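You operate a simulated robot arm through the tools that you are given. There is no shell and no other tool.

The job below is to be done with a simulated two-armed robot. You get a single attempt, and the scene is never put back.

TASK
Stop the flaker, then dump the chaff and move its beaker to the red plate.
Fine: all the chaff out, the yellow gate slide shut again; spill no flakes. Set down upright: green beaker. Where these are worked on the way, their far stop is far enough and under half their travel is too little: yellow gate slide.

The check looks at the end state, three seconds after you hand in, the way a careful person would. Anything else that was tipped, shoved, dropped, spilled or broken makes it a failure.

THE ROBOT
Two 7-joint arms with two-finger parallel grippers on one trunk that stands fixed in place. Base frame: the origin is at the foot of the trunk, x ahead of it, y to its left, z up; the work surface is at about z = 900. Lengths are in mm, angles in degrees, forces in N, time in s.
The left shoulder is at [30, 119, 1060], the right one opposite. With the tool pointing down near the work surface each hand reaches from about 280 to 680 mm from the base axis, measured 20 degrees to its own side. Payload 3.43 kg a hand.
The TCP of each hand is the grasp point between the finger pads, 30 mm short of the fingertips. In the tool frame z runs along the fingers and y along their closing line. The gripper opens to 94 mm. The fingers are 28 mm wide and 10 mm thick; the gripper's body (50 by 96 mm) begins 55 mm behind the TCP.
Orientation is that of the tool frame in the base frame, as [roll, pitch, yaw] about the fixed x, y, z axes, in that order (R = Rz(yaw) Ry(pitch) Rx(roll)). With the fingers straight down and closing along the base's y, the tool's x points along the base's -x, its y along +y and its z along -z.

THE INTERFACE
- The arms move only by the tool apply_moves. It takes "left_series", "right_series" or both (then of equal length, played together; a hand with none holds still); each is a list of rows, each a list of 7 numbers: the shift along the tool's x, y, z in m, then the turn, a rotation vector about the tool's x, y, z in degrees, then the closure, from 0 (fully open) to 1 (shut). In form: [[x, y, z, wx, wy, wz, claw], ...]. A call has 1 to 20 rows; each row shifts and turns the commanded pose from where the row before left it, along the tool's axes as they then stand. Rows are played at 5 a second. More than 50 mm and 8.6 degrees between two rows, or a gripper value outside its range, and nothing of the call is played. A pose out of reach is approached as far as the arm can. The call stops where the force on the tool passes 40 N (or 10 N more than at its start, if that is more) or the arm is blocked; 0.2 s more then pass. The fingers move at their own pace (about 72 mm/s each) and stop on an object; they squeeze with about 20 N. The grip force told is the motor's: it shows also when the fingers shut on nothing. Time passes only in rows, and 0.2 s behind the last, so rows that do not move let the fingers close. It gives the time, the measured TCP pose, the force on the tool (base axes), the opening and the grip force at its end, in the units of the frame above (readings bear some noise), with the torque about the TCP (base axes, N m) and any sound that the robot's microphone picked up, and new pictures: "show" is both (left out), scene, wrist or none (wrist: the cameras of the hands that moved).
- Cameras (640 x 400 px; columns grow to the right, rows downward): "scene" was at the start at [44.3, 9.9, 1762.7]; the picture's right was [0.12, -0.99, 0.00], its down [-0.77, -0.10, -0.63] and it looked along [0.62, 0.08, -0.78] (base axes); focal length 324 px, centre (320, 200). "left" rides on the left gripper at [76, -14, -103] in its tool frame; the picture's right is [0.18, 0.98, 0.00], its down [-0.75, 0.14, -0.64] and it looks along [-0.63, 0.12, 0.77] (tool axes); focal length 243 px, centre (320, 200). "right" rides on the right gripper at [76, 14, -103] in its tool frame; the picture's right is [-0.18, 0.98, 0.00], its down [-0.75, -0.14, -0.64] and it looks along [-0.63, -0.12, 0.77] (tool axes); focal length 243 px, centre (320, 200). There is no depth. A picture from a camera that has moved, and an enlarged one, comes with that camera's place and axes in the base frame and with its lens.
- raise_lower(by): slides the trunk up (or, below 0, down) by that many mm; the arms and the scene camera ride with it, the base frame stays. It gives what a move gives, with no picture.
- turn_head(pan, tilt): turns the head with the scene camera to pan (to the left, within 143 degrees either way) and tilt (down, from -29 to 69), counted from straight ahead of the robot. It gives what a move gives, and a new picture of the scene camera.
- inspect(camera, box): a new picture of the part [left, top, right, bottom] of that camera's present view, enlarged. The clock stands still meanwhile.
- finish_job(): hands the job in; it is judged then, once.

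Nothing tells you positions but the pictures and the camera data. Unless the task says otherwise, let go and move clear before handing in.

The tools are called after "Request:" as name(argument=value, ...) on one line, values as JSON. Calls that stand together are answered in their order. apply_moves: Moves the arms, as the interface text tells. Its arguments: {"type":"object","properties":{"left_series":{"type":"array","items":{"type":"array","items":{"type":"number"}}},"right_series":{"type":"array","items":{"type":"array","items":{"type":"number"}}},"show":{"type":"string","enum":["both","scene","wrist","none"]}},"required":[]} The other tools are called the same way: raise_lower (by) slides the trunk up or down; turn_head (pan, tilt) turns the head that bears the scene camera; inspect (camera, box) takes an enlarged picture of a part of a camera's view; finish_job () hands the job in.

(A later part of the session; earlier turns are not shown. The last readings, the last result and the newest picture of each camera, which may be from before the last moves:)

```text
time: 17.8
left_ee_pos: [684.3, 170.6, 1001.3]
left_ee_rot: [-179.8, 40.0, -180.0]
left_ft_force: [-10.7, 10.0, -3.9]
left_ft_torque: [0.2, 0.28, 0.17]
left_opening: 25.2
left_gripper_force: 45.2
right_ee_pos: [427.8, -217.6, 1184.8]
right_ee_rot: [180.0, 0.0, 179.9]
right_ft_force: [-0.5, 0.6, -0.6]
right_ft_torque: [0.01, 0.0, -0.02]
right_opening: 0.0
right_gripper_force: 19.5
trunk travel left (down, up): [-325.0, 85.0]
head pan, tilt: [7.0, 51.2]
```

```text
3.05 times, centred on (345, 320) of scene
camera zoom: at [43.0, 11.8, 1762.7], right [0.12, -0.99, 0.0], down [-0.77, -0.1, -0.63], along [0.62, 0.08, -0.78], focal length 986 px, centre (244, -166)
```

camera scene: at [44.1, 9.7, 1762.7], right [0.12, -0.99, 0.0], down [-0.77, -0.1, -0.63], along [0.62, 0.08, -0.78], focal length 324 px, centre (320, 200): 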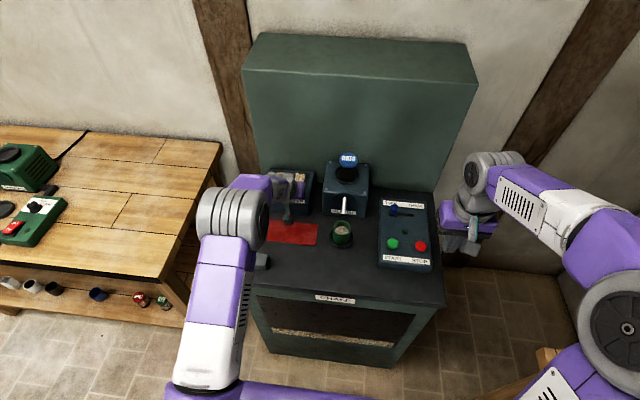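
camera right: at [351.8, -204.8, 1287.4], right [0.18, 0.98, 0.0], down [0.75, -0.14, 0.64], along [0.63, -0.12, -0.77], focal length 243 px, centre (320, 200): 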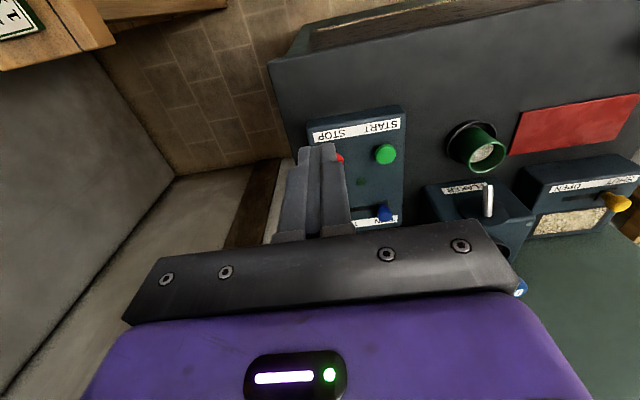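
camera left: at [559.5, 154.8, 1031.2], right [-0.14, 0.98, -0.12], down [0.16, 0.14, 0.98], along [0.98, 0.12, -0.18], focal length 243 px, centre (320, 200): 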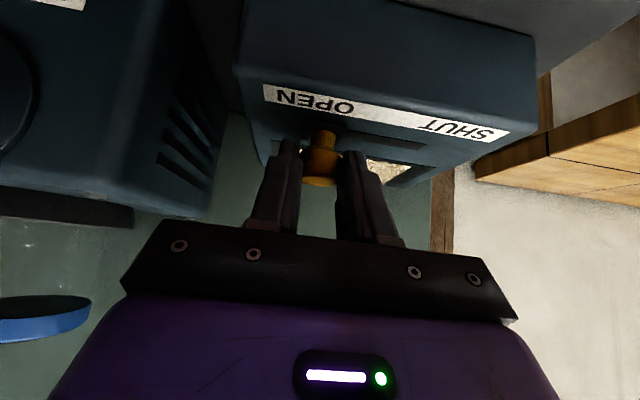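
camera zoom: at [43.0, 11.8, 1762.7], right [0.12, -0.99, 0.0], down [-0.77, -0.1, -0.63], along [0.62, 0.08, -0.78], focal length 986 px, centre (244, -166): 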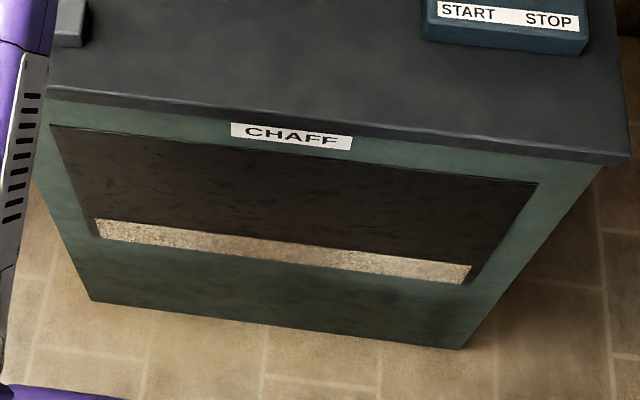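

The bin level rises while the hopper empties. I'll relieve the side load a little and keep waiting.

Request:
apply_moves(left_series=[[0.001, 0.0005, -0.0008, 0, 0, 0, 1], [0, 0, 0, 0, 0, 0, 1], [0, 0, 0, 0, 0, 0, 1], [0, 0, 0, 0, 0, 0, 1], [0, 0, 0, 0, 0, 0, 1], [0, 0, 0, 0, 0, 0, 1], [0, 0, 0, 0, 0, 0, 1], [0, 0, 0, 0, 0, 0, 1], [0, 0, 0, 0, 0, 0, 1], [0, 0, 0, 0, 0, 0, 1], [0, 0, 0, 0, 0, 0, 1], [0, 0, 0, 0, 0, 0, 1], [0, 0, 0, 0, 0, 0, 1], [0, 0, 0, 0, 0, 0, 1], [0, 0, 0, 0, 0, 0, 1], [0, 0, 0, 0, 0, 0, 1], [0, 0, 0, 0, 0, 0, 1], [0, 0, 0, 0, 0, 0, 1], [0, 0, 0, 0, 0, 0, 1], [0, 0, 0, 0, 0, 0, 1]], show="none")

Request:
inspect(camera="left", box=[250, 60, 450, 200])

Request:
inspect(camera="right", box=[400, 90, 640, 260])

Request:
inspect(camera="scene", box=[240, 270, 450, 370])

```text
time: 22.0
left_ee_pos: [683.4, 169.9, 1000.9]
left_ee_rot: [180.0, 40.0, -179.9]
left_ft_force: [1.7, 6.3, -0.6]
left_ft_torque: [0.13, -0.03, 0.12]
left_opening: 25.4
left_gripper_force: 44.9
right_ee_pos: [430.0, -218.4, 1184.8]
right_ee_rot: [180.0, 0.1, 180.0]
right_ft_force: [-0.3, 0.1, -0.6]
right_ft_torque: [-0.03, 0.02, -0.03]
right_opening: 0.0
right_gripper_force: 19.7
trunk travel left (down, up): [-325.0, 85.0]
head pan, tilt: [7.0, 51.2]
```

```text
2.86 times, centred on (350, 130) of left
camera zoom: at [559.6, 155.0, 1031.3], right [-0.14, 0.98, -0.12], down [0.16, 0.14, 0.98], along [0.98, 0.12, -0.18], focal length 693 px, centre (234, 400)
```

zoom: 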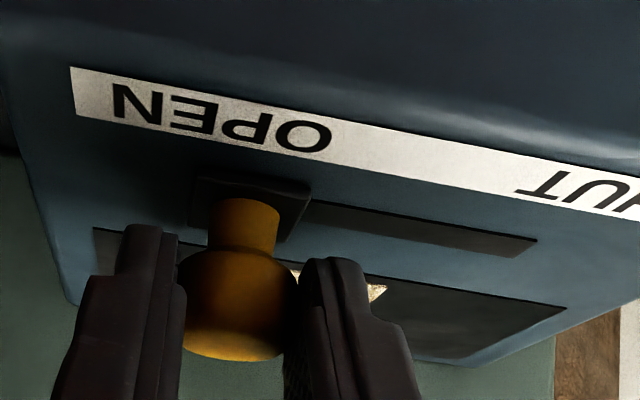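

```text
2.35 times, centred on (520, 175) of right
camera zoom: at [352.7, -204.1, 1287.3], right [0.18, 0.98, 0.0], down [0.75, -0.14, 0.64], along [0.63, -0.12, -0.77], focal length 571 px, centre (-151, 259)
```

zoom: 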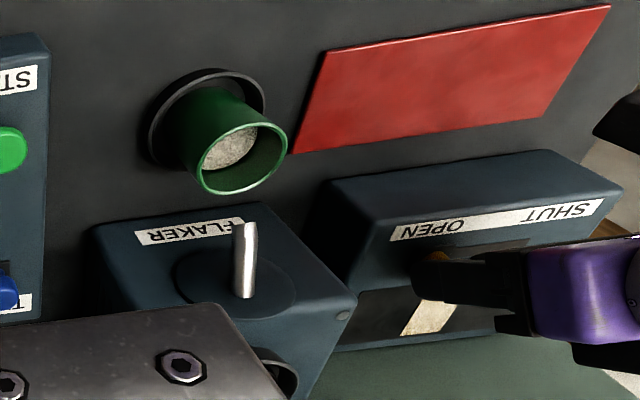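

```text
3.05 times, centred on (345, 320) of scene
camera zoom: at [44.5, 11.1, 1762.7], right [0.12, -0.99, 0.0], down [-0.77, -0.1, -0.63], along [0.62, 0.08, -0.78], focal length 986 px, centre (244, -166)
```

zoom: 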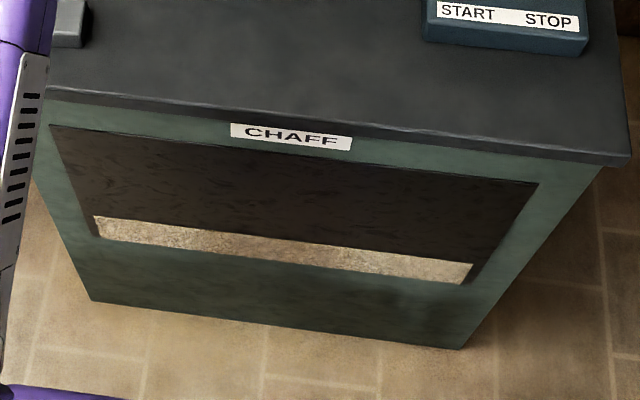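

Roughly a third of the chaff remains. I'll wait another 5 s or so.

Request:
apply_moves(left_series=[[0, 0, 0, 0, 0, 0, 1], [0, 0, 0, 0, 0, 0, 1], [0, 0, 0, 0, 0, 0, 1], [0, 0, 0, 0, 0, 0, 1], [0, 0, 0, 0, 0, 0, 1], [0, 0, 0, 0, 0, 0, 1], [0, 0, 0, 0, 0, 0, 1], [0, 0, 0, 0, 0, 0, 1], [0, 0, 0, 0, 0, 0, 1], [0, 0, 0, 0, 0, 0, 1], [0, 0, 0, 0, 0, 0, 1], [0, 0, 0, 0, 0, 0, 1], [0, 0, 0, 0, 0, 0, 1], [0, 0, 0, 0, 0, 0, 1], [0, 0, 0, 0, 0, 0, 1], [0, 0, 0, 0, 0, 0, 1], [0, 0, 0, 0, 0, 0, 1], [0, 0, 0, 0, 0, 0, 1], [0, 0, 0, 0, 0, 0, 1], [0, 0, 0, 0, 0, 0, 1]], show="none")

Request:
inspect(camera="left", box=[250, 60, 450, 200])

Request:
inspect(camera="right", box=[400, 90, 640, 260])

Request:
inspect(camera="scene", box=[240, 270, 450, 370])

```text
time: 26.2
left_ee_pos: [684.1, 170.4, 1001.0]
left_ee_rot: [-180.0, 40.0, -179.8]
left_ft_force: [4.2, 7.8, 2.5]
left_ft_torque: [0.14, -0.17, 0.1]
left_opening: 25.7
left_gripper_force: 44.9
right_ee_pos: [430.0, -218.9, 1186.2]
right_ee_rot: [179.9, 0.0, 180.0]
right_ft_force: [0.3, 0.3, 0.1]
right_ft_torque: [0.01, 0.01, 0.0]
right_opening: 0.0
right_gripper_force: 20.7
trunk travel left (down, up): [-325.0, 85.0]
head pan, tilt: [7.0, 51.2]
```

```text
2.86 times, centred on (350, 130) of left
camera zoom: at [559.6, 155.0, 1031.3], right [-0.14, 0.98, -0.12], down [0.16, 0.14, 0.98], along [0.98, 0.12, -0.18], focal length 693 px, centre (234, 400)
```

zoom: 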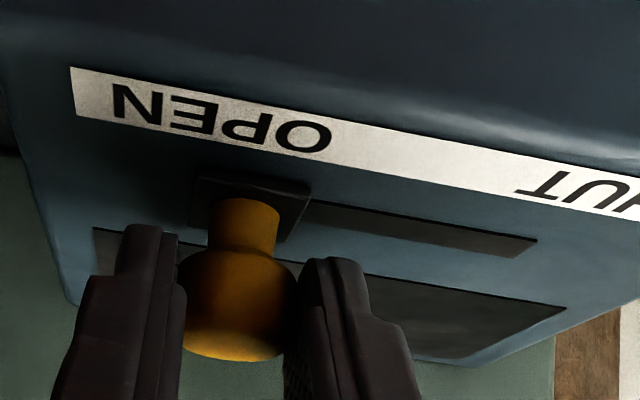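

```text
2.35 times, centred on (520, 175) of right
camera zoom: at [352.7, -204.1, 1287.3], right [0.18, 0.98, 0.0], down [0.75, -0.14, 0.64], along [0.63, -0.12, -0.77], focal length 571 px, centre (-151, 259)
```

zoom: 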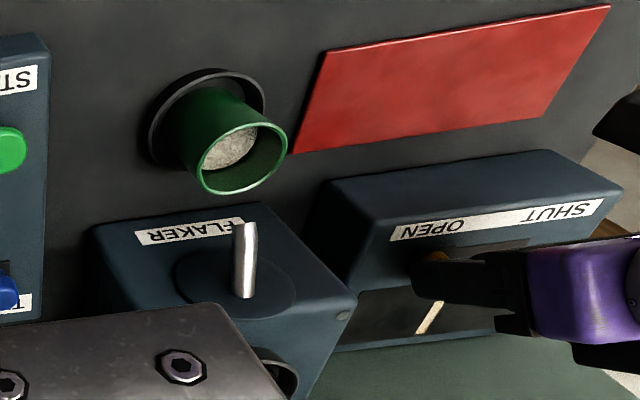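

```text
3.05 times, centred on (345, 320) of scene
camera zoom: at [44.5, 11.1, 1762.7], right [0.12, -0.99, 0.0], down [-0.77, -0.1, -0.63], along [0.62, 0.08, -0.78], focal length 986 px, centre (244, -166)
```

zoom: 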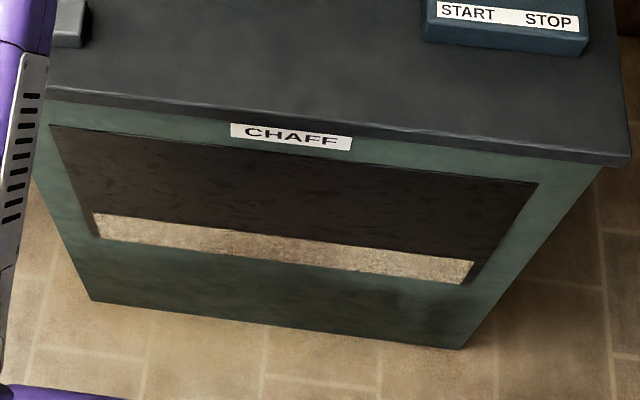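

Only a sliver is left. One more wait to be sure it is all out.

Request:
apply_moves(left_series=[[0, 0, 0, 0, 0, 0, 1], [0, 0, 0, 0, 0, 0, 1], [0, 0, 0, 0, 0, 0, 1], [0, 0, 0, 0, 0, 0, 1], [0, 0, 0, 0, 0, 0, 1], [0, 0, 0, 0, 0, 0, 1], [0, 0, 0, 0, 0, 0, 1], [0, 0, 0, 0, 0, 0, 1], [0, 0, 0, 0, 0, 0, 1], [0, 0, 0, 0, 0, 0, 1], [0, 0, 0, 0, 0, 0, 1], [0, 0, 0, 0, 0, 0, 1], [0, 0, 0, 0, 0, 0, 1], [0, 0, 0, 0, 0, 0, 1], [0, 0, 0, 0, 0, 0, 1], [0, 0, 0, 0, 0, 0, 1], [0, 0, 0, 0, 0, 0, 1], [0, 0, 0, 0, 0, 0, 1], [0, 0, 0, 0, 0, 0, 1], [0, 0, 0, 0, 0, 0, 1]], show="none")

Request:
inspect(camera="right", box=[400, 90, 640, 260])

Request:
inspect(camera="scene", box=[230, 140, 350, 220])

Request:
inspect(camera="scene", box=[240, 270, 450, 370])

```text
time: 30.4
left_ee_pos: [684.1, 170.0, 1001.5]
left_ee_rot: [180.0, 40.0, -180.0]
left_ft_force: [4.5, 7.8, 3.1]
left_ft_torque: [0.14, -0.19, 0.11]
left_opening: 25.3
left_gripper_force: 44.9
right_ee_pos: [428.9, -218.6, 1185.3]
right_ee_rot: [180.0, -0.1, -180.0]
right_ft_force: [-0.8, -0.2, -1.1]
right_ft_torque: [-0.03, 0.0, 0.0]
right_opening: 0.0
right_gripper_force: 19.9
trunk travel left (down, up): [-325.0, 85.0]
head pan, tilt: [7.0, 51.2]
```

```text
2.35 times, centred on (520, 175) of right
camera zoom: at [352.7, -204.1, 1287.3], right [0.18, 0.98, 0.0], down [0.75, -0.14, 0.64], along [0.63, -0.12, -0.77], focal length 571 px, centre (-151, 259)
```

zoom: 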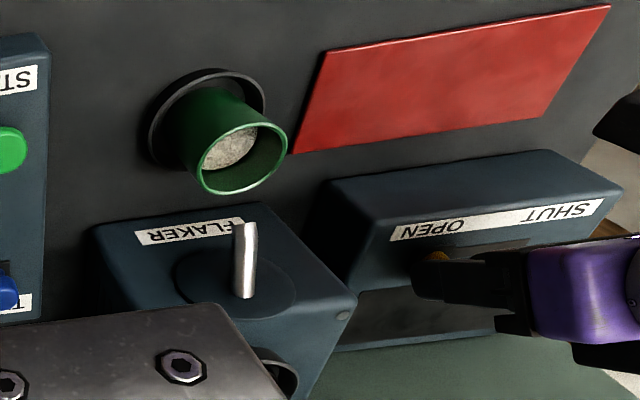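

```text
5.00 times, centred on (290, 180) of scene
camera zoom: at [44.5, 11.1, 1762.7], right [0.12, -0.99, 0.0], down [-0.77, -0.1, -0.63], along [0.62, 0.08, -0.78], focal length 1618 px, centre (470, 300)
```

zoom: 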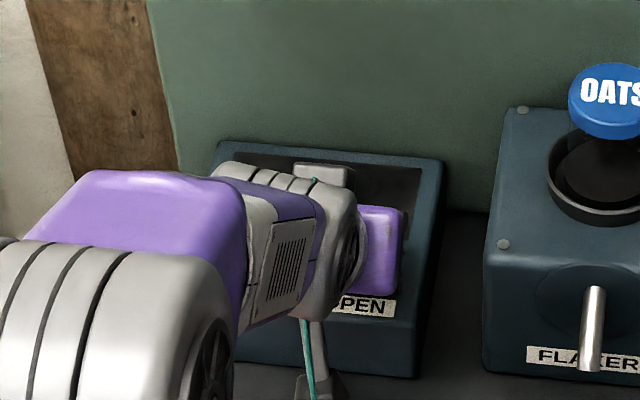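

```text
3.05 times, centred on (345, 320) of scene
camera zoom: at [44.5, 11.1, 1762.7], right [0.12, -0.99, 0.0], down [-0.77, -0.1, -0.63], along [0.62, 0.08, -0.78], focal length 986 px, centre (244, -166)
```

zoom: 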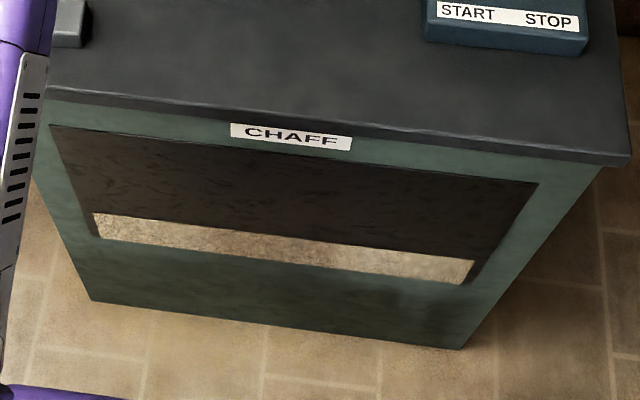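

The hopper looks empty. I'll wait two more seconds for hidden remnants, then push the slide back in +y toward SHUT.

Request:
apply_moves(left_series=[[0, 0, 0, 0, 0, 0, 1], [0, 0, 0, 0, 0, 0, 1], [0, 0, 0, 0, 0, 0, 1], [0, 0, 0, 0, 0, 0, 1], [0, 0, 0, 0, 0, 0, 1], [0, 0, 0, 0, 0, 0, 1], [0, 0, 0, 0, 0, 0, 1], [0, 0, 0, 0, 0, 0, 1], [0, 0, 0, 0, 0, 0, 1], [0, 0, 0, 0, 0, 0, 1], [0, 0.01, 0, 0, 0, 0, 1], [0, 0.01, 0, 0, 0, 0, 1], [0, 0.01, 0, 0, 0, 0, 1], [0, 0.01, 0, 0, 0, 0, 1], [0, 0.01, 0, 0, 0, 0, 1], [0, 0.008, 0, 0, 0, 0, 1], [0, 0.002, 0, 0, 0, 0, 1]])

Request:
inspect(camera="left", box=[200, 60, 400, 200])

Request:
inspect(camera="right", box=[400, 90, 640, 260])

```text
time: 34.0
left_ee_pos: [683.5, 229.9, 1001.0]
left_ee_rot: [180.0, 40.1, -180.0]
left_ft_force: [3.2, -0.1, 6.2]
left_ft_torque: [0.05, -0.12, 0.02]
left_opening: 25.5
left_gripper_force: 44.7
right_ee_pos: [428.5, -220.5, 1185.8]
right_ee_rot: [179.9, -0.1, 180.0]
right_ft_force: [-1.2, -0.4, 0.0]
right_ft_torque: [0.0, 0.01, -0.02]
right_opening: 0.0
right_gripper_force: 19.7
trunk travel left (down, up): [-325.0, 85.0]
head pan, tilt: [7.0, 51.2]
camera scene: at [43.9, 9.5, 1762.7], right [0.12, -0.99, 0.0], down [-0.77, -0.1, -0.63], along [0.62, 0.08, -0.78], focal length 324 px, centre (320, 200)
camera left: at [559.4, 214.3, 1031.0], right [-0.14, 0.98, -0.12], down [0.16, 0.14, 0.98], along [0.98, 0.12, -0.18], focal length 243 px, centre (320, 200)
```

scene: 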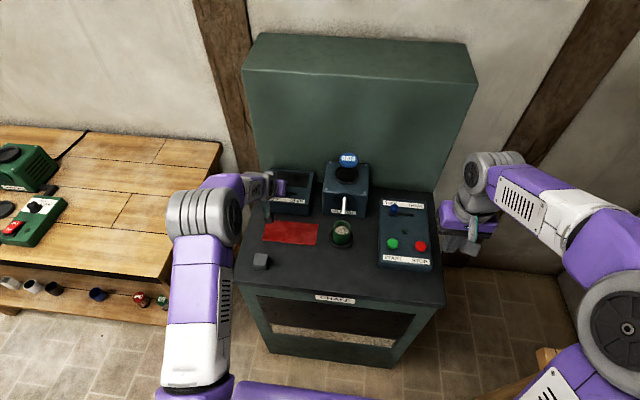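
left: 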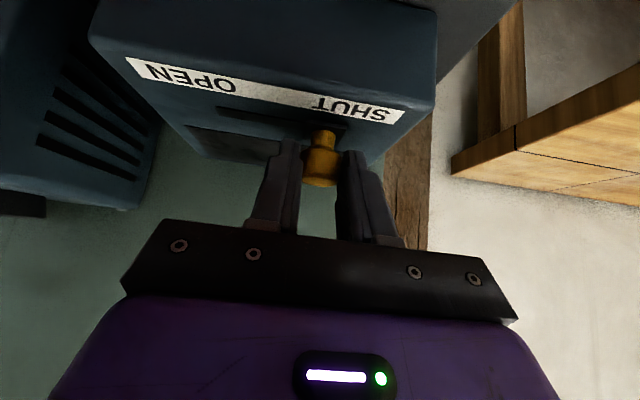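

```text
2.86 times, centred on (300, 130) of left
camera zoom: at [559.4, 214.3, 1031.0], right [-0.14, 0.98, -0.12], down [0.16, 0.14, 0.98], along [0.98, 0.12, -0.18], focal length 693 px, centre (377, 400)
```

zoom: 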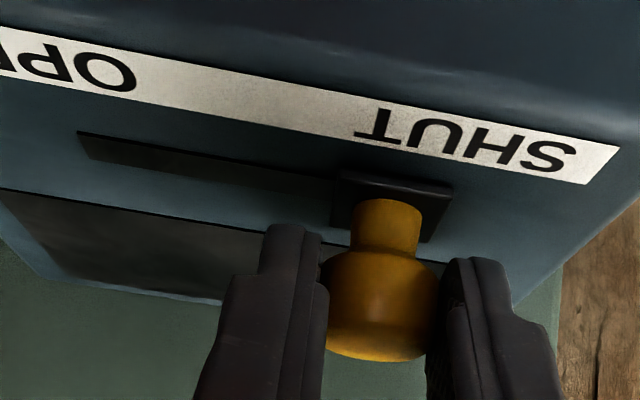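

```text
2.35 times, centred on (520, 175) of right
camera zoom: at [352.3, -205.2, 1287.2], right [0.18, 0.98, 0.0], down [0.75, -0.14, 0.64], along [0.63, -0.12, -0.77], focal length 571 px, centre (-151, 259)
```

zoom: 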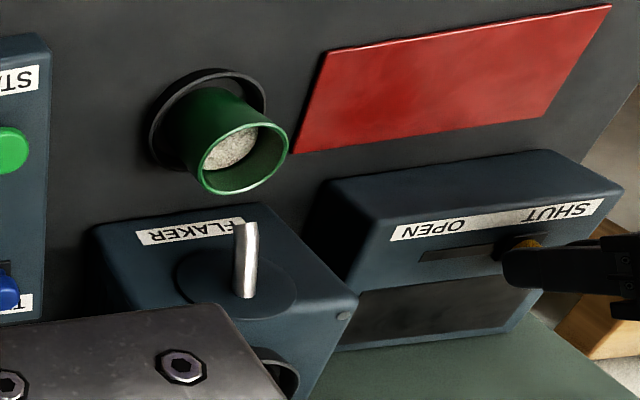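

Hopper is empty and the slide is almost back at SHUT. I'll press it home in 1 mm steps until a stop force shows.

Request:
apply_moves(left_series=[[0, 0.001, 0, 0, 0, 0, 1], [0, 0.001, 0, 0, 0, 0, 1], [0, 0.001, 0, 0, 0, 0, 1], [0, 0, 0, 0, 0, 0, 1]], show="none")

```text
time: 35.0
left_ee_pos: [683.7, 230.5, 1001.4]
left_ee_rot: [180.0, 40.0, -179.9]
left_ft_force: [2.5, -7.5, 2.6]
left_ft_torque: [-0.33, -1.16, -0.18]
left_opening: 25.5
left_gripper_force: 44.4
right_ee_pos: [429.4, -220.1, 1185.2]
right_ee_rot: [179.9, 0.0, 179.9]
right_ft_force: [-0.1, 0.5, -0.2]
right_ft_torque: [0.0, 0.01, 0.0]
right_opening: 0.0
right_gripper_force: 19.8
trunk travel left (down, up): [-325.0, 85.0]
head pan, tilt: [7.0, 51.2]
```

The stop is reached (−7.5 N). One more small press, then release and back straight off along the tool axis.

Request:
apply_moves(left_series=[[0, 0.001, 0, 0, 0, 0, 1], [0, 0, 0, 0, 0, 0, 1], [0, 0, 0, 0, 0, 0, 0.5], [0, 0, 0, 0, 0, 0, 0.2], [0, 0, 0, 0, 0, 0, 0.2], [0, 0, -0.02, 0, 0, 0, 0.2], [0, 0, -0.03, 0, 0, 0, 0.2], [0, 0, -0.03, 0, 0, 0, 0.2], [0, 0, -0.03, 0, 0, 0, 0.2]])

Request:
inspect(camera="left", box=[200, 0, 460, 200])

Request:
inspect(camera="scene", box=[230, 140, 450, 280])

Request:
inspect(camera="right", box=[400, 90, 640, 260])

```text
time: 37.0
left_ee_pos: [610.8, 234.4, 1086.5]
left_ee_rot: [180.0, 40.0, 180.0]
left_ft_force: [-0.5, 0.4, 0.9]
left_ft_torque: [0.02, 0.0, 0.01]
left_opening: 75.2
left_gripper_force: 0.1
right_ee_pos: [428.9, -218.4, 1185.4]
right_ee_rot: [-179.9, 0.0, -180.0]
right_ft_force: [0.3, -0.4, 0.8]
right_ft_torque: [0.04, -0.01, -0.01]
right_opening: 0.0
right_gripper_force: 20.0
trunk travel left (down, up): [-325.0, 85.0]
head pan, tilt: [7.0, 51.2]
camera scene: at [42.8, 9.6, 1762.7], right [0.12, -0.99, 0.0], down [-0.77, -0.1, -0.63], along [0.62, 0.08, -0.78], focal length 324 px, centre (320, 200)
camera left: at [486.2, 218.5, 1116.3], right [-0.14, 0.98, -0.12], down [0.16, 0.14, 0.98], along [0.98, 0.12, -0.18], focal length 243 px, centre (320, 200)
```

scene: 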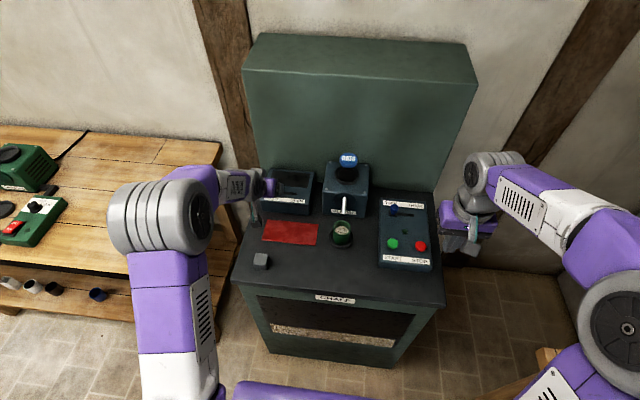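
left: 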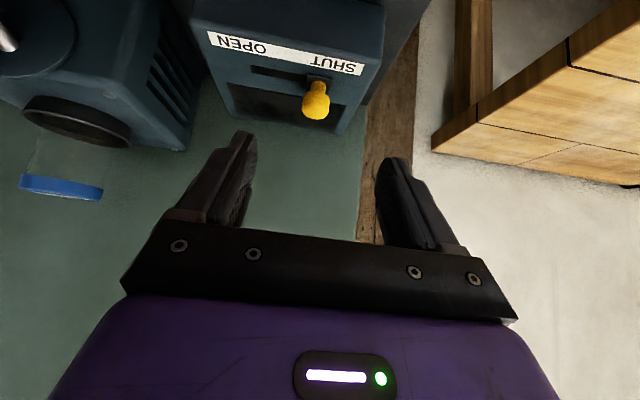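

```text
2.00 times, centred on (330, 100) of left
camera zoom: at [486.2, 218.5, 1116.3], right [-0.14, 0.98, -0.12], down [0.16, 0.14, 0.98], along [0.98, 0.12, -0.18], focal length 485 px, centre (300, 400)
```

zoom: 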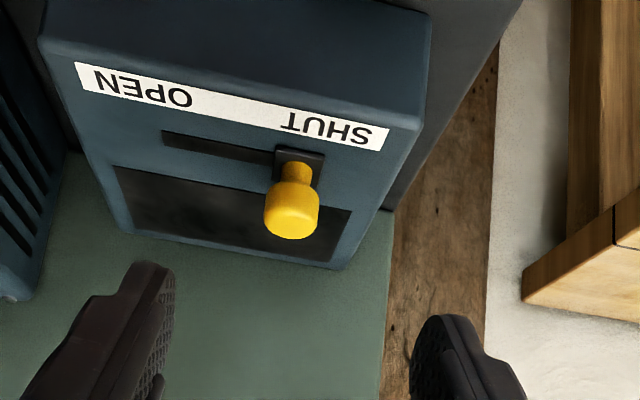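

```text
2.86 times, centred on (340, 210) of scene
camera zoom: at [42.8, 9.6, 1762.7], right [0.12, -0.99, 0.0], down [-0.77, -0.1, -0.63], along [0.62, 0.08, -0.78], focal length 924 px, centre (263, 171)
```

zoom: 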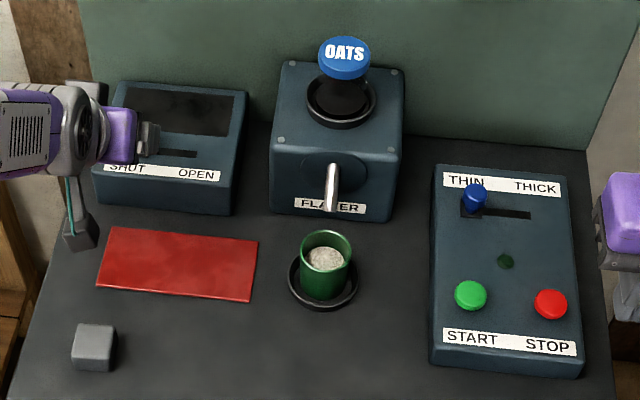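

```text
2.35 times, centred on (520, 175) of right
camera zoom: at [351.5, -205.1, 1287.5], right [0.18, 0.98, 0.0], down [0.75, -0.14, 0.64], along [0.63, -0.12, -0.77], focal length 571 px, centre (-151, 259)
```

zoom: 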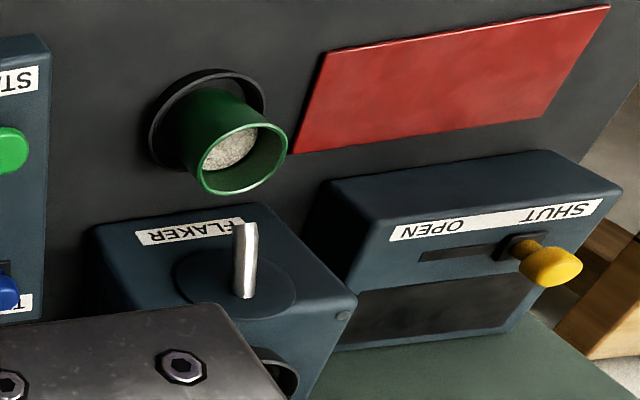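

The gate is shut, the hopper is empty, and no flow comes from the spout. The beaker's rim centre is at about [580, 14, 965], with the spout tip around [627, 14, 974] behind it, so a straight lift is clear. I'll bring the left hand (40° tilt, open) over to y = 14, behind and above the beaker.

Request:
apply_moves(left_series=[[0.012, 0, -0.014, 0, 0, 0, 0], [0.012, -0.02, -0.014, 0, 0, 0, 0], [0.012, -0.03, -0.014, 0, 0, 0, 0], [0.012, -0.04, -0.014, 0, 0, 0, 0], [0.012, -0.045, -0.0126, 0, 0, 0, 0], [0, -0.045, 0, 0, 0, 0, 0], [0, -0.04, 0, 0, 0, 0, 0], [0, 0, 0, 0, 0, 0, 0]])

Request:
inspect(camera="scene", box=[230, 140, 450, 280])

Request:
inspect(camera="left", box=[180, 0, 480, 180])

Request:
inspect(camera="right", box=[400, 90, 640, 260])

```text
time: 38.8
left_ee_pos: [524.7, 11.9, 1100.7]
left_ee_rot: [-179.9, 40.0, -179.9]
left_ft_force: [-0.6, 0.2, -0.3]
left_ft_torque: [-0.01, -0.03, -0.04]
left_opening: 93.7
left_gripper_force: 0.1
right_ee_pos: [430.0, -217.9, 1184.0]
right_ee_rot: [-180.0, -0.1, -179.9]
right_ft_force: [-0.1, 0.3, -0.1]
right_ft_torque: [0.01, 0.02, 0.02]
right_opening: 0.2
right_gripper_force: 20.3
trunk travel left (down, up): [-325.0, 85.0]
head pan, tilt: [7.0, 51.2]
camera scene: at [44.5, 11.0, 1762.7], right [0.12, -0.99, 0.0], down [-0.77, -0.1, -0.63], along [0.62, 0.08, -0.78], focal length 324 px, centre (320, 200)
camera left: at [399.9, -2.9, 1130.0], right [-0.14, 0.98, -0.12], down [0.16, 0.14, 0.98], along [0.98, 0.12, -0.18], focal length 243 px, centre (320, 200)
```

scene: 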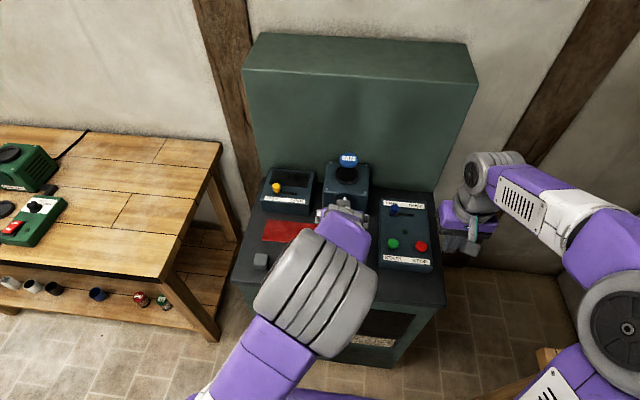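
left: 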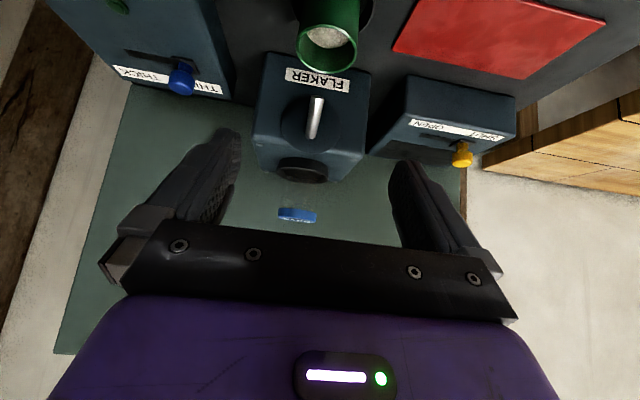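

```text
2.86 times, centred on (340, 210) of scene
camera zoom: at [44.5, 11.0, 1762.7], right [0.12, -0.99, 0.0], down [-0.77, -0.1, -0.63], along [0.62, 0.08, -0.78], focal length 924 px, centre (263, 171)
```

zoom: 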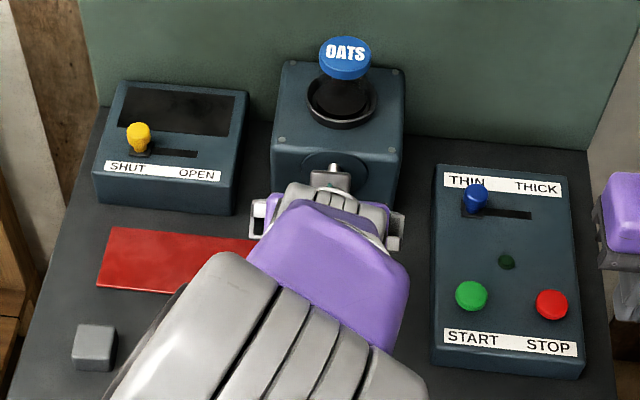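

```text
2.13 times, centred on (330, 90) of left
camera zoom: at [399.9, -2.9, 1130.0], right [-0.14, 0.98, -0.12], down [0.16, 0.14, 0.98], along [0.98, 0.12, -0.18], focal length 518 px, centre (299, 435)
```

zoom: 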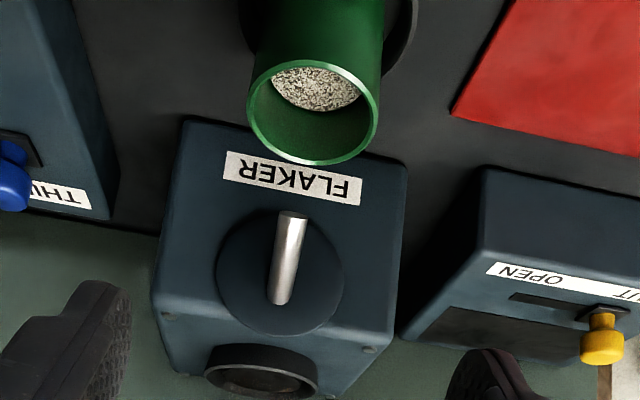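

```text
2.35 times, centred on (520, 175) of right
camera zoom: at [352.7, -204.1, 1287.3], right [0.18, 0.98, 0.0], down [0.75, -0.14, 0.64], along [0.63, -0.12, -0.77], focal length 571 px, centre (-151, 259)
```

zoom: 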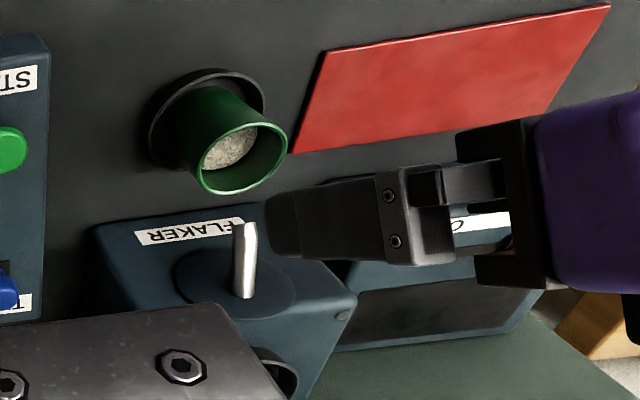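

The left wrist view refines the beaker to [584, 10], rim z ≈ 963, diameter ≈ 53 mm. I'll drop to a pre-grasp 80 mm back along the tool axis and check alignment.

Request:
apply_moves(left_series=[[0.0193, -0.001, 0.0237, 0, 0, 0, 0], [0.0193, -0.001, 0.0237, 0, 0, 0, 0], [0.0193, 0, 0.0237, 0, 0, 0, 0], [0, 0, 0, 0, 0, 0, 0]])

Request:
inspect(camera="left", box=[180, 0, 480, 180])

Request:
inspect(camera="right", box=[400, 90, 640, 260])

```text
time: 39.8
left_ee_pos: [524.8, 12.7, 1006.5]
left_ee_rot: [180.0, 40.0, -179.8]
left_ft_force: [0.3, -0.1, -0.2]
left_ft_torque: [0.0, 0.0, 0.04]
left_opening: 93.8
left_gripper_force: 0.1
right_ee_pos: [429.0, -219.6, 1186.2]
right_ee_rot: [-179.9, 0.0, 179.9]
right_ft_force: [0.2, -0.5, -0.4]
right_ft_torque: [0.0, -0.04, -0.01]
right_opening: 0.1
right_gripper_force: 20.0
trunk travel left (down, up): [-325.0, 85.0]
head pan, tilt: [7.0, 51.2]
camera scene: at [43.6, 10.0, 1762.7], right [0.12, -0.99, 0.0], down [-0.77, -0.1, -0.63], along [0.62, 0.08, -0.78], focal length 324 px, centre (320, 200)
camera left: at [400.4, -4.0, 1035.6], right [-0.14, 0.98, -0.12], down [0.16, 0.14, 0.98], along [0.98, 0.12, -0.18], focal length 243 px, centre (320, 200)
```

scene: 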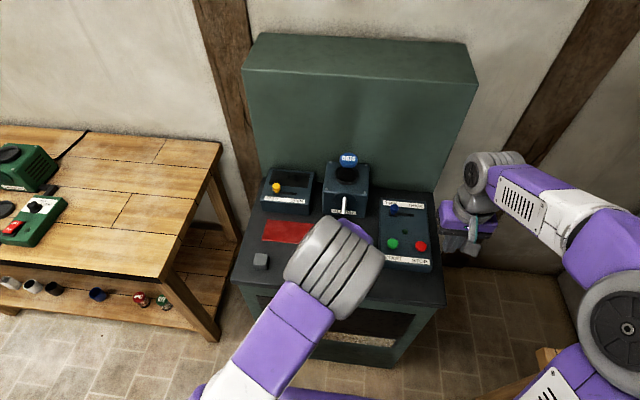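
left: 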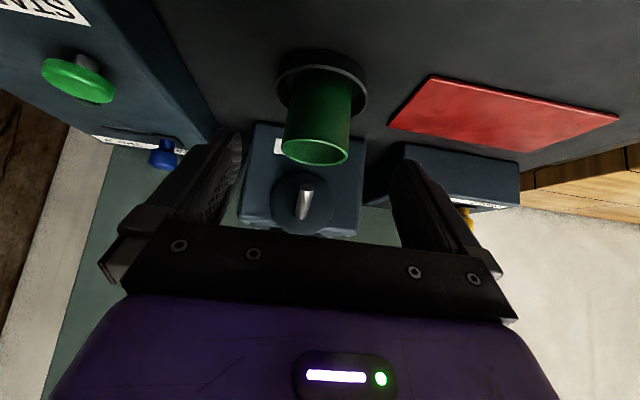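

```text
2.13 times, centred on (330, 90) of left
camera zoom: at [400.4, -4.0, 1035.6], right [-0.14, 0.98, -0.12], down [0.16, 0.14, 0.98], along [0.98, 0.12, -0.18], focal length 518 px, centre (299, 435)
```

zoom: 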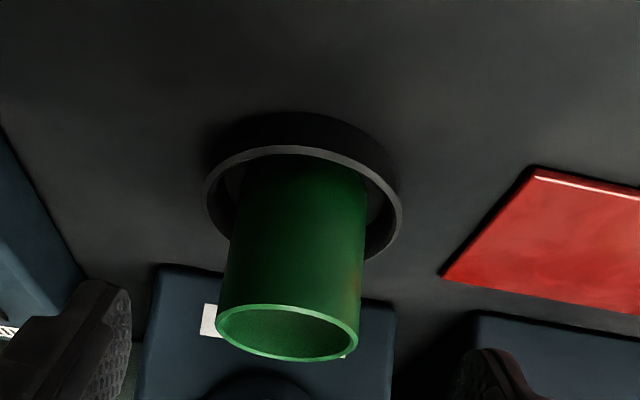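

```text
2.35 times, centred on (520, 175) of right
camera zoom: at [352.0, -204.9, 1287.4], right [0.18, 0.98, 0.0], down [0.75, -0.14, 0.64], along [0.63, -0.12, -0.77], focal length 571 px, centre (-151, 259)
```

zoom: 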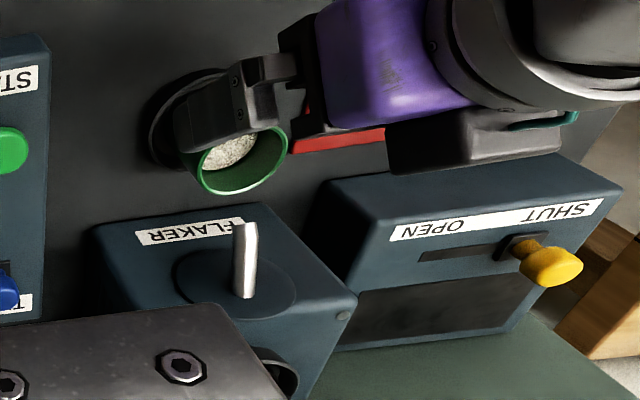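

Alignment is good: beaker centre at [586, 9.5], and the holder ring's rim is at z ≈ 914, so I'll grip slightly higher on the beaker (TCP z ≈ 954). Advancing with fingers open.

Request:
apply_moves(left_series=[[-0.00215, 0, 0.01875, 0, 0, 0, 0], [-0.00215, 0, 0.01875, 0, 0, 0, 0], [-0.00215, 0, 0.01875, 0, 0, 0, 0], [-0.00215, 0, 0.01875, 0, 0, 0, 0], [0, 0, 0, 0, 0, 0, 0]])

Request:
inspect(camera="left", box=[160, 0, 480, 260])

Request:
inspect(camera="right", box=[400, 60, 640, 230])

```text
time: 41.0
left_ee_pos: [578.9, 12.4, 955.1]
left_ee_rot: [179.9, 40.0, -180.0]
left_ft_force: [0.1, 0.0, -0.3]
left_ft_torque: [0.05, 0.0, 0.03]
left_opening: 93.8
left_gripper_force: 0.1
right_ee_pos: [429.3, -219.4, 1185.2]
right_ee_rot: [179.9, 0.1, -179.9]
right_ft_force: [0.5, 0.5, -0.1]
right_ft_torque: [-0.01, -0.02, 0.01]
right_opening: 0.0
right_gripper_force: 19.7
trunk travel left (down, up): [-325.0, 85.0]
head pan, tilt: [7.0, 51.2]
camera scene: at [43.8, 9.9, 1762.7], right [0.12, -0.99, 0.0], down [-0.77, -0.1, -0.63], along [0.62, 0.08, -0.78], focal length 324 px, centre (320, 200)
camera left: at [453.5, -3.3, 985.3], right [-0.14, 0.98, -0.12], down [0.16, 0.14, 0.98], along [0.98, 0.12, -0.18], focal length 243 px, centre (320, 200)
```

scene: 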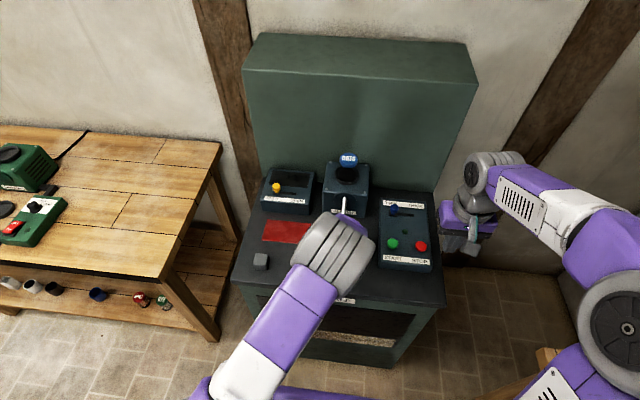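
left: 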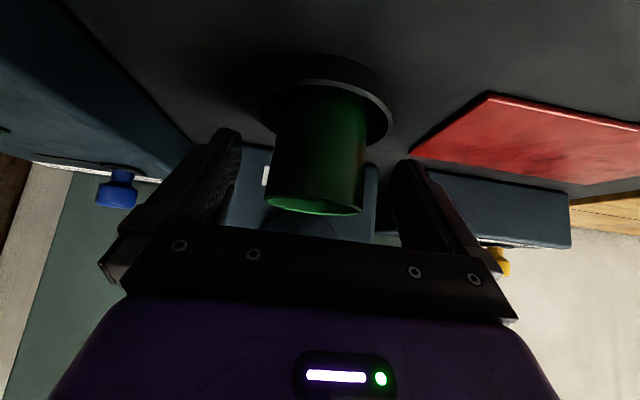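

```text
1.54 times, centred on (320, 130) of left
camera zoom: at [453.5, -3.3, 985.3], right [-0.14, 0.98, -0.12], down [0.16, 0.14, 0.98], along [0.98, 0.12, -0.18], focal length 373 px, centre (320, 308)
```

zoom: 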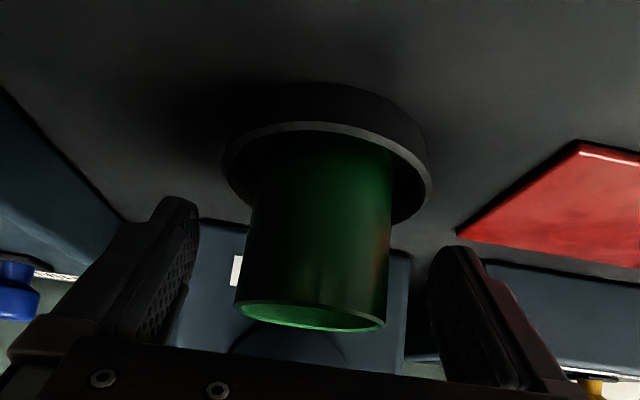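

```text
2.35 times, centred on (520, 145) of right
camera zoom: at [352.2, -204.9, 1287.3], right [0.18, 0.98, 0.0], down [0.75, -0.14, 0.64], along [0.63, -0.12, -0.77], focal length 571 px, centre (-151, 329)
```

zoom: 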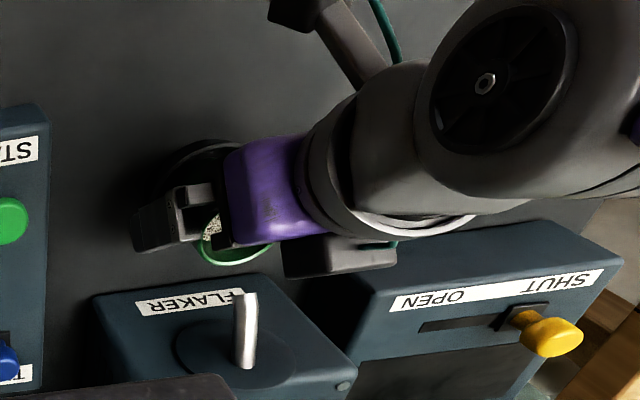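

The beaker sits between the pads. I'll close gradually on it.

Request:
apply_moves(left_series=[[0, 0, 0, 0, 0, 0, 0.2], [0, 0, 0, 0, 0, 0, 0.3], [0, 0, 0, 0, 0, 0, 0.38], [0, 0, 0, 0, 0, 0, 0.44], [0, 0, 0, 0, 0, 0, 0.5], [0, 0, 0, 0, 0, 0, 1], [0, 0, 0, 0, 0, 0, 1]])

Request:
inspect(camera="left", box=[160, 0, 480, 260])

```text
time: 42.6
left_ee_pos: [579.0, 11.4, 954.8]
left_ee_rot: [180.0, 39.9, -180.0]
left_ft_force: [0.2, 0.4, 0.1]
left_ft_torque: [-0.05, 0.01, -0.01]
left_opening: 57.8
left_gripper_force: 19.7
right_ee_pos: [429.1, -220.3, 1185.9]
right_ee_rot: [-180.0, 0.0, 180.0]
right_ft_force: [0.4, 0.3, -0.3]
right_ft_torque: [-0.01, 0.0, -0.03]
right_opening: 0.1
right_gripper_force: 19.7
trunk travel left (down, up): [-325.0, 85.0]
head pan, tilt: [7.0, 51.2]
camera scene: at [44.3, 9.8, 1762.7], right [0.12, -0.99, 0.0], down [-0.77, -0.1, -0.63], along [0.62, 0.08, -0.78], focal length 324 px, centre (320, 200)
camera left: at [453.6, -3.4, 985.3], right [-0.14, 0.98, -0.12], down [0.16, 0.14, 0.98], along [0.98, 0.12, -0.18], focal length 243 px, centre (320, 200)
```

scene: 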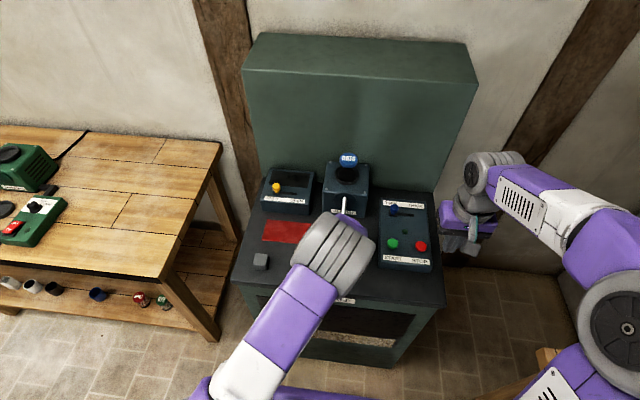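
left: 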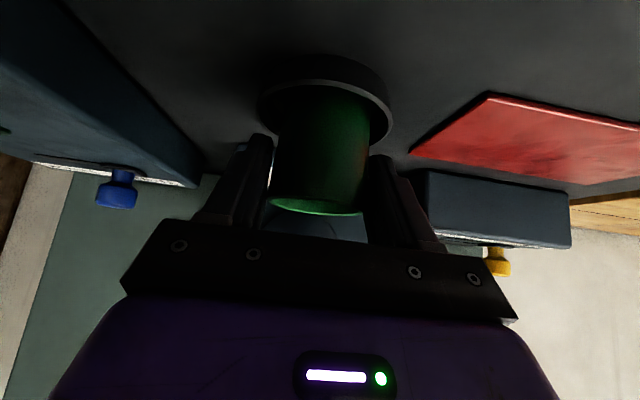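

```text
1.54 times, centred on (320, 130) of left
camera zoom: at [453.6, -3.4, 985.3], right [-0.14, 0.98, -0.12], down [0.16, 0.14, 0.98], along [0.98, 0.12, -0.18], focal length 373 px, centre (320, 308)
```

zoom: 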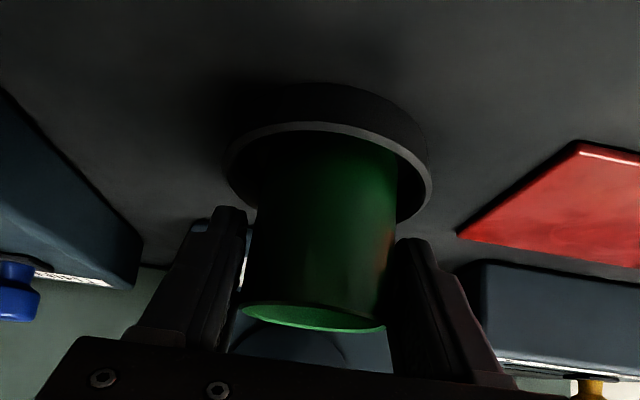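

Request:
apply_moves(left_series=[[0, 0, 0, 0, 0, 0, 1], [0, 0, 0, 0, 0, 0, 1], [0, 0, 0, 0, 0, 0, 1]], show="none")

Request:
inspect(camera="left", box=[160, 0, 480, 260])

```text
time: 43.4
left_ee_pos: [578.2, 11.8, 955.7]
left_ee_rot: [-179.9, 40.0, 180.0]
left_ft_force: [0.4, -0.9, 0.1]
left_ft_torque: [-0.01, 0.02, 0.02]
left_opening: 57.9
left_gripper_force: 19.6
right_ee_pos: [428.9, -220.0, 1184.6]
right_ee_rot: [-180.0, -0.1, -180.0]
right_ft_force: [0.6, 0.8, -0.8]
right_ft_torque: [-0.02, -0.02, 0.01]
right_opening: 0.0
right_gripper_force: 20.3
trunk travel left (down, up): [-325.0, 85.0]
head pan, tilt: [7.0, 51.2]
```

```text
1.54 times, centred on (320, 130) of left
camera zoom: at [453.5, -3.4, 985.3], right [-0.14, 0.98, -0.12], down [0.16, 0.14, 0.98], along [0.98, 0.12, -0.18], focal length 373 px, centre (320, 308)
```

zoom: 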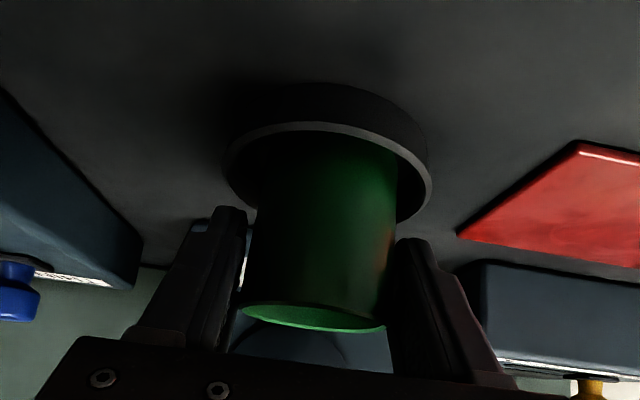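

The grip is steady at 58 mm. I'll lift straight up 10 mm, then check it comes along before going further.

Request:
apply_moves(left_series=[[-0.0032, 0, -0.0038, 0, 0, 0, 1], [-0.0032, 0, -0.0038, 0, 0, 0, 1], [-0.0032, 0, -0.0038, 0, 0, 0, 1], [-0.0064, 0, -0.0077, 0, 0, 0, 1]])

Request:
inspect(camera="left", box=[160, 0, 480, 260])

```text
time: 44.4
left_ee_pos: [579.4, 11.7, 980.4]
left_ee_rot: [-179.9, 40.0, -180.0]
left_ft_force: [0.1, -0.2, -2.0]
left_ft_torque: [-0.01, 0.01, 0.0]
left_opening: 57.8
left_gripper_force: 19.5
right_ee_pos: [429.0, -218.8, 1184.7]
right_ee_rot: [179.9, -0.1, -180.0]
right_ft_force: [-0.7, 0.1, 0.0]
right_ft_torque: [-0.01, -0.01, 0.01]
right_opening: 0.1
right_gripper_force: 20.6
trunk travel left (down, up): [-325.0, 85.0]
head pan, tilt: [7.0, 51.2]
camera scene: at [44.1, 10.0, 1762.7], right [0.12, -0.99, 0.0], down [-0.77, -0.1, -0.63], along [0.62, 0.08, -0.78], focal length 324 px, centre (320, 200)
camera left: at [454.4, -3.2, 1010.8], right [-0.14, 0.98, -0.12], down [0.17, 0.14, 0.98], along [0.98, 0.12, -0.18], focal length 243 px, centre (320, 200)
```

scene: 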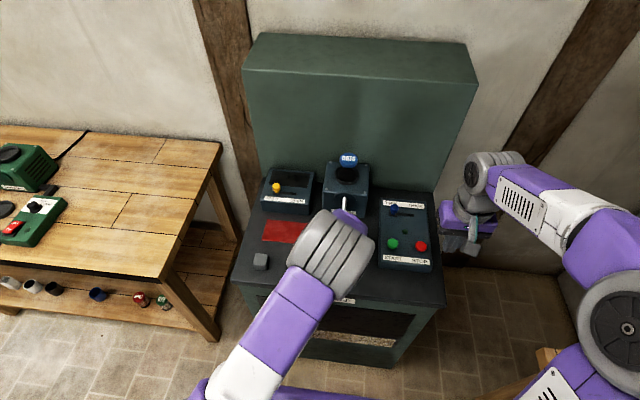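
left: 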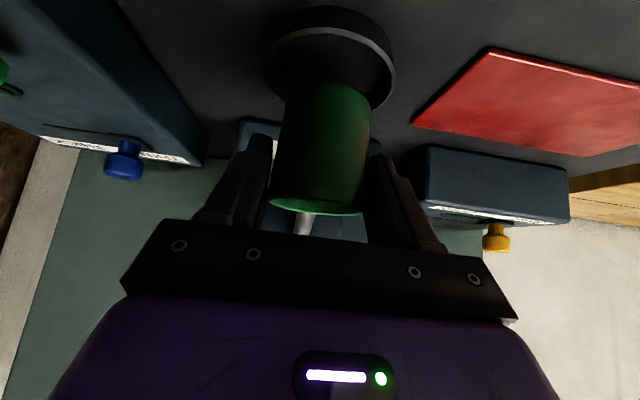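

```text
1.54 times, centred on (320, 130) of left
camera zoom: at [454.4, -3.2, 1010.8], right [-0.14, 0.98, -0.12], down [0.17, 0.14, 0.98], along [0.98, 0.12, -0.18], focal length 373 px, centre (320, 308)
```

zoom: 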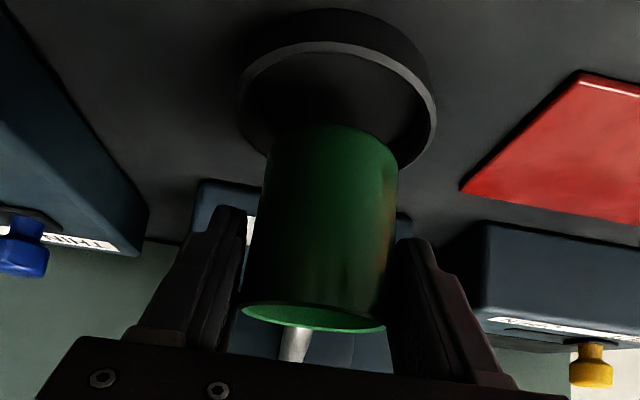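

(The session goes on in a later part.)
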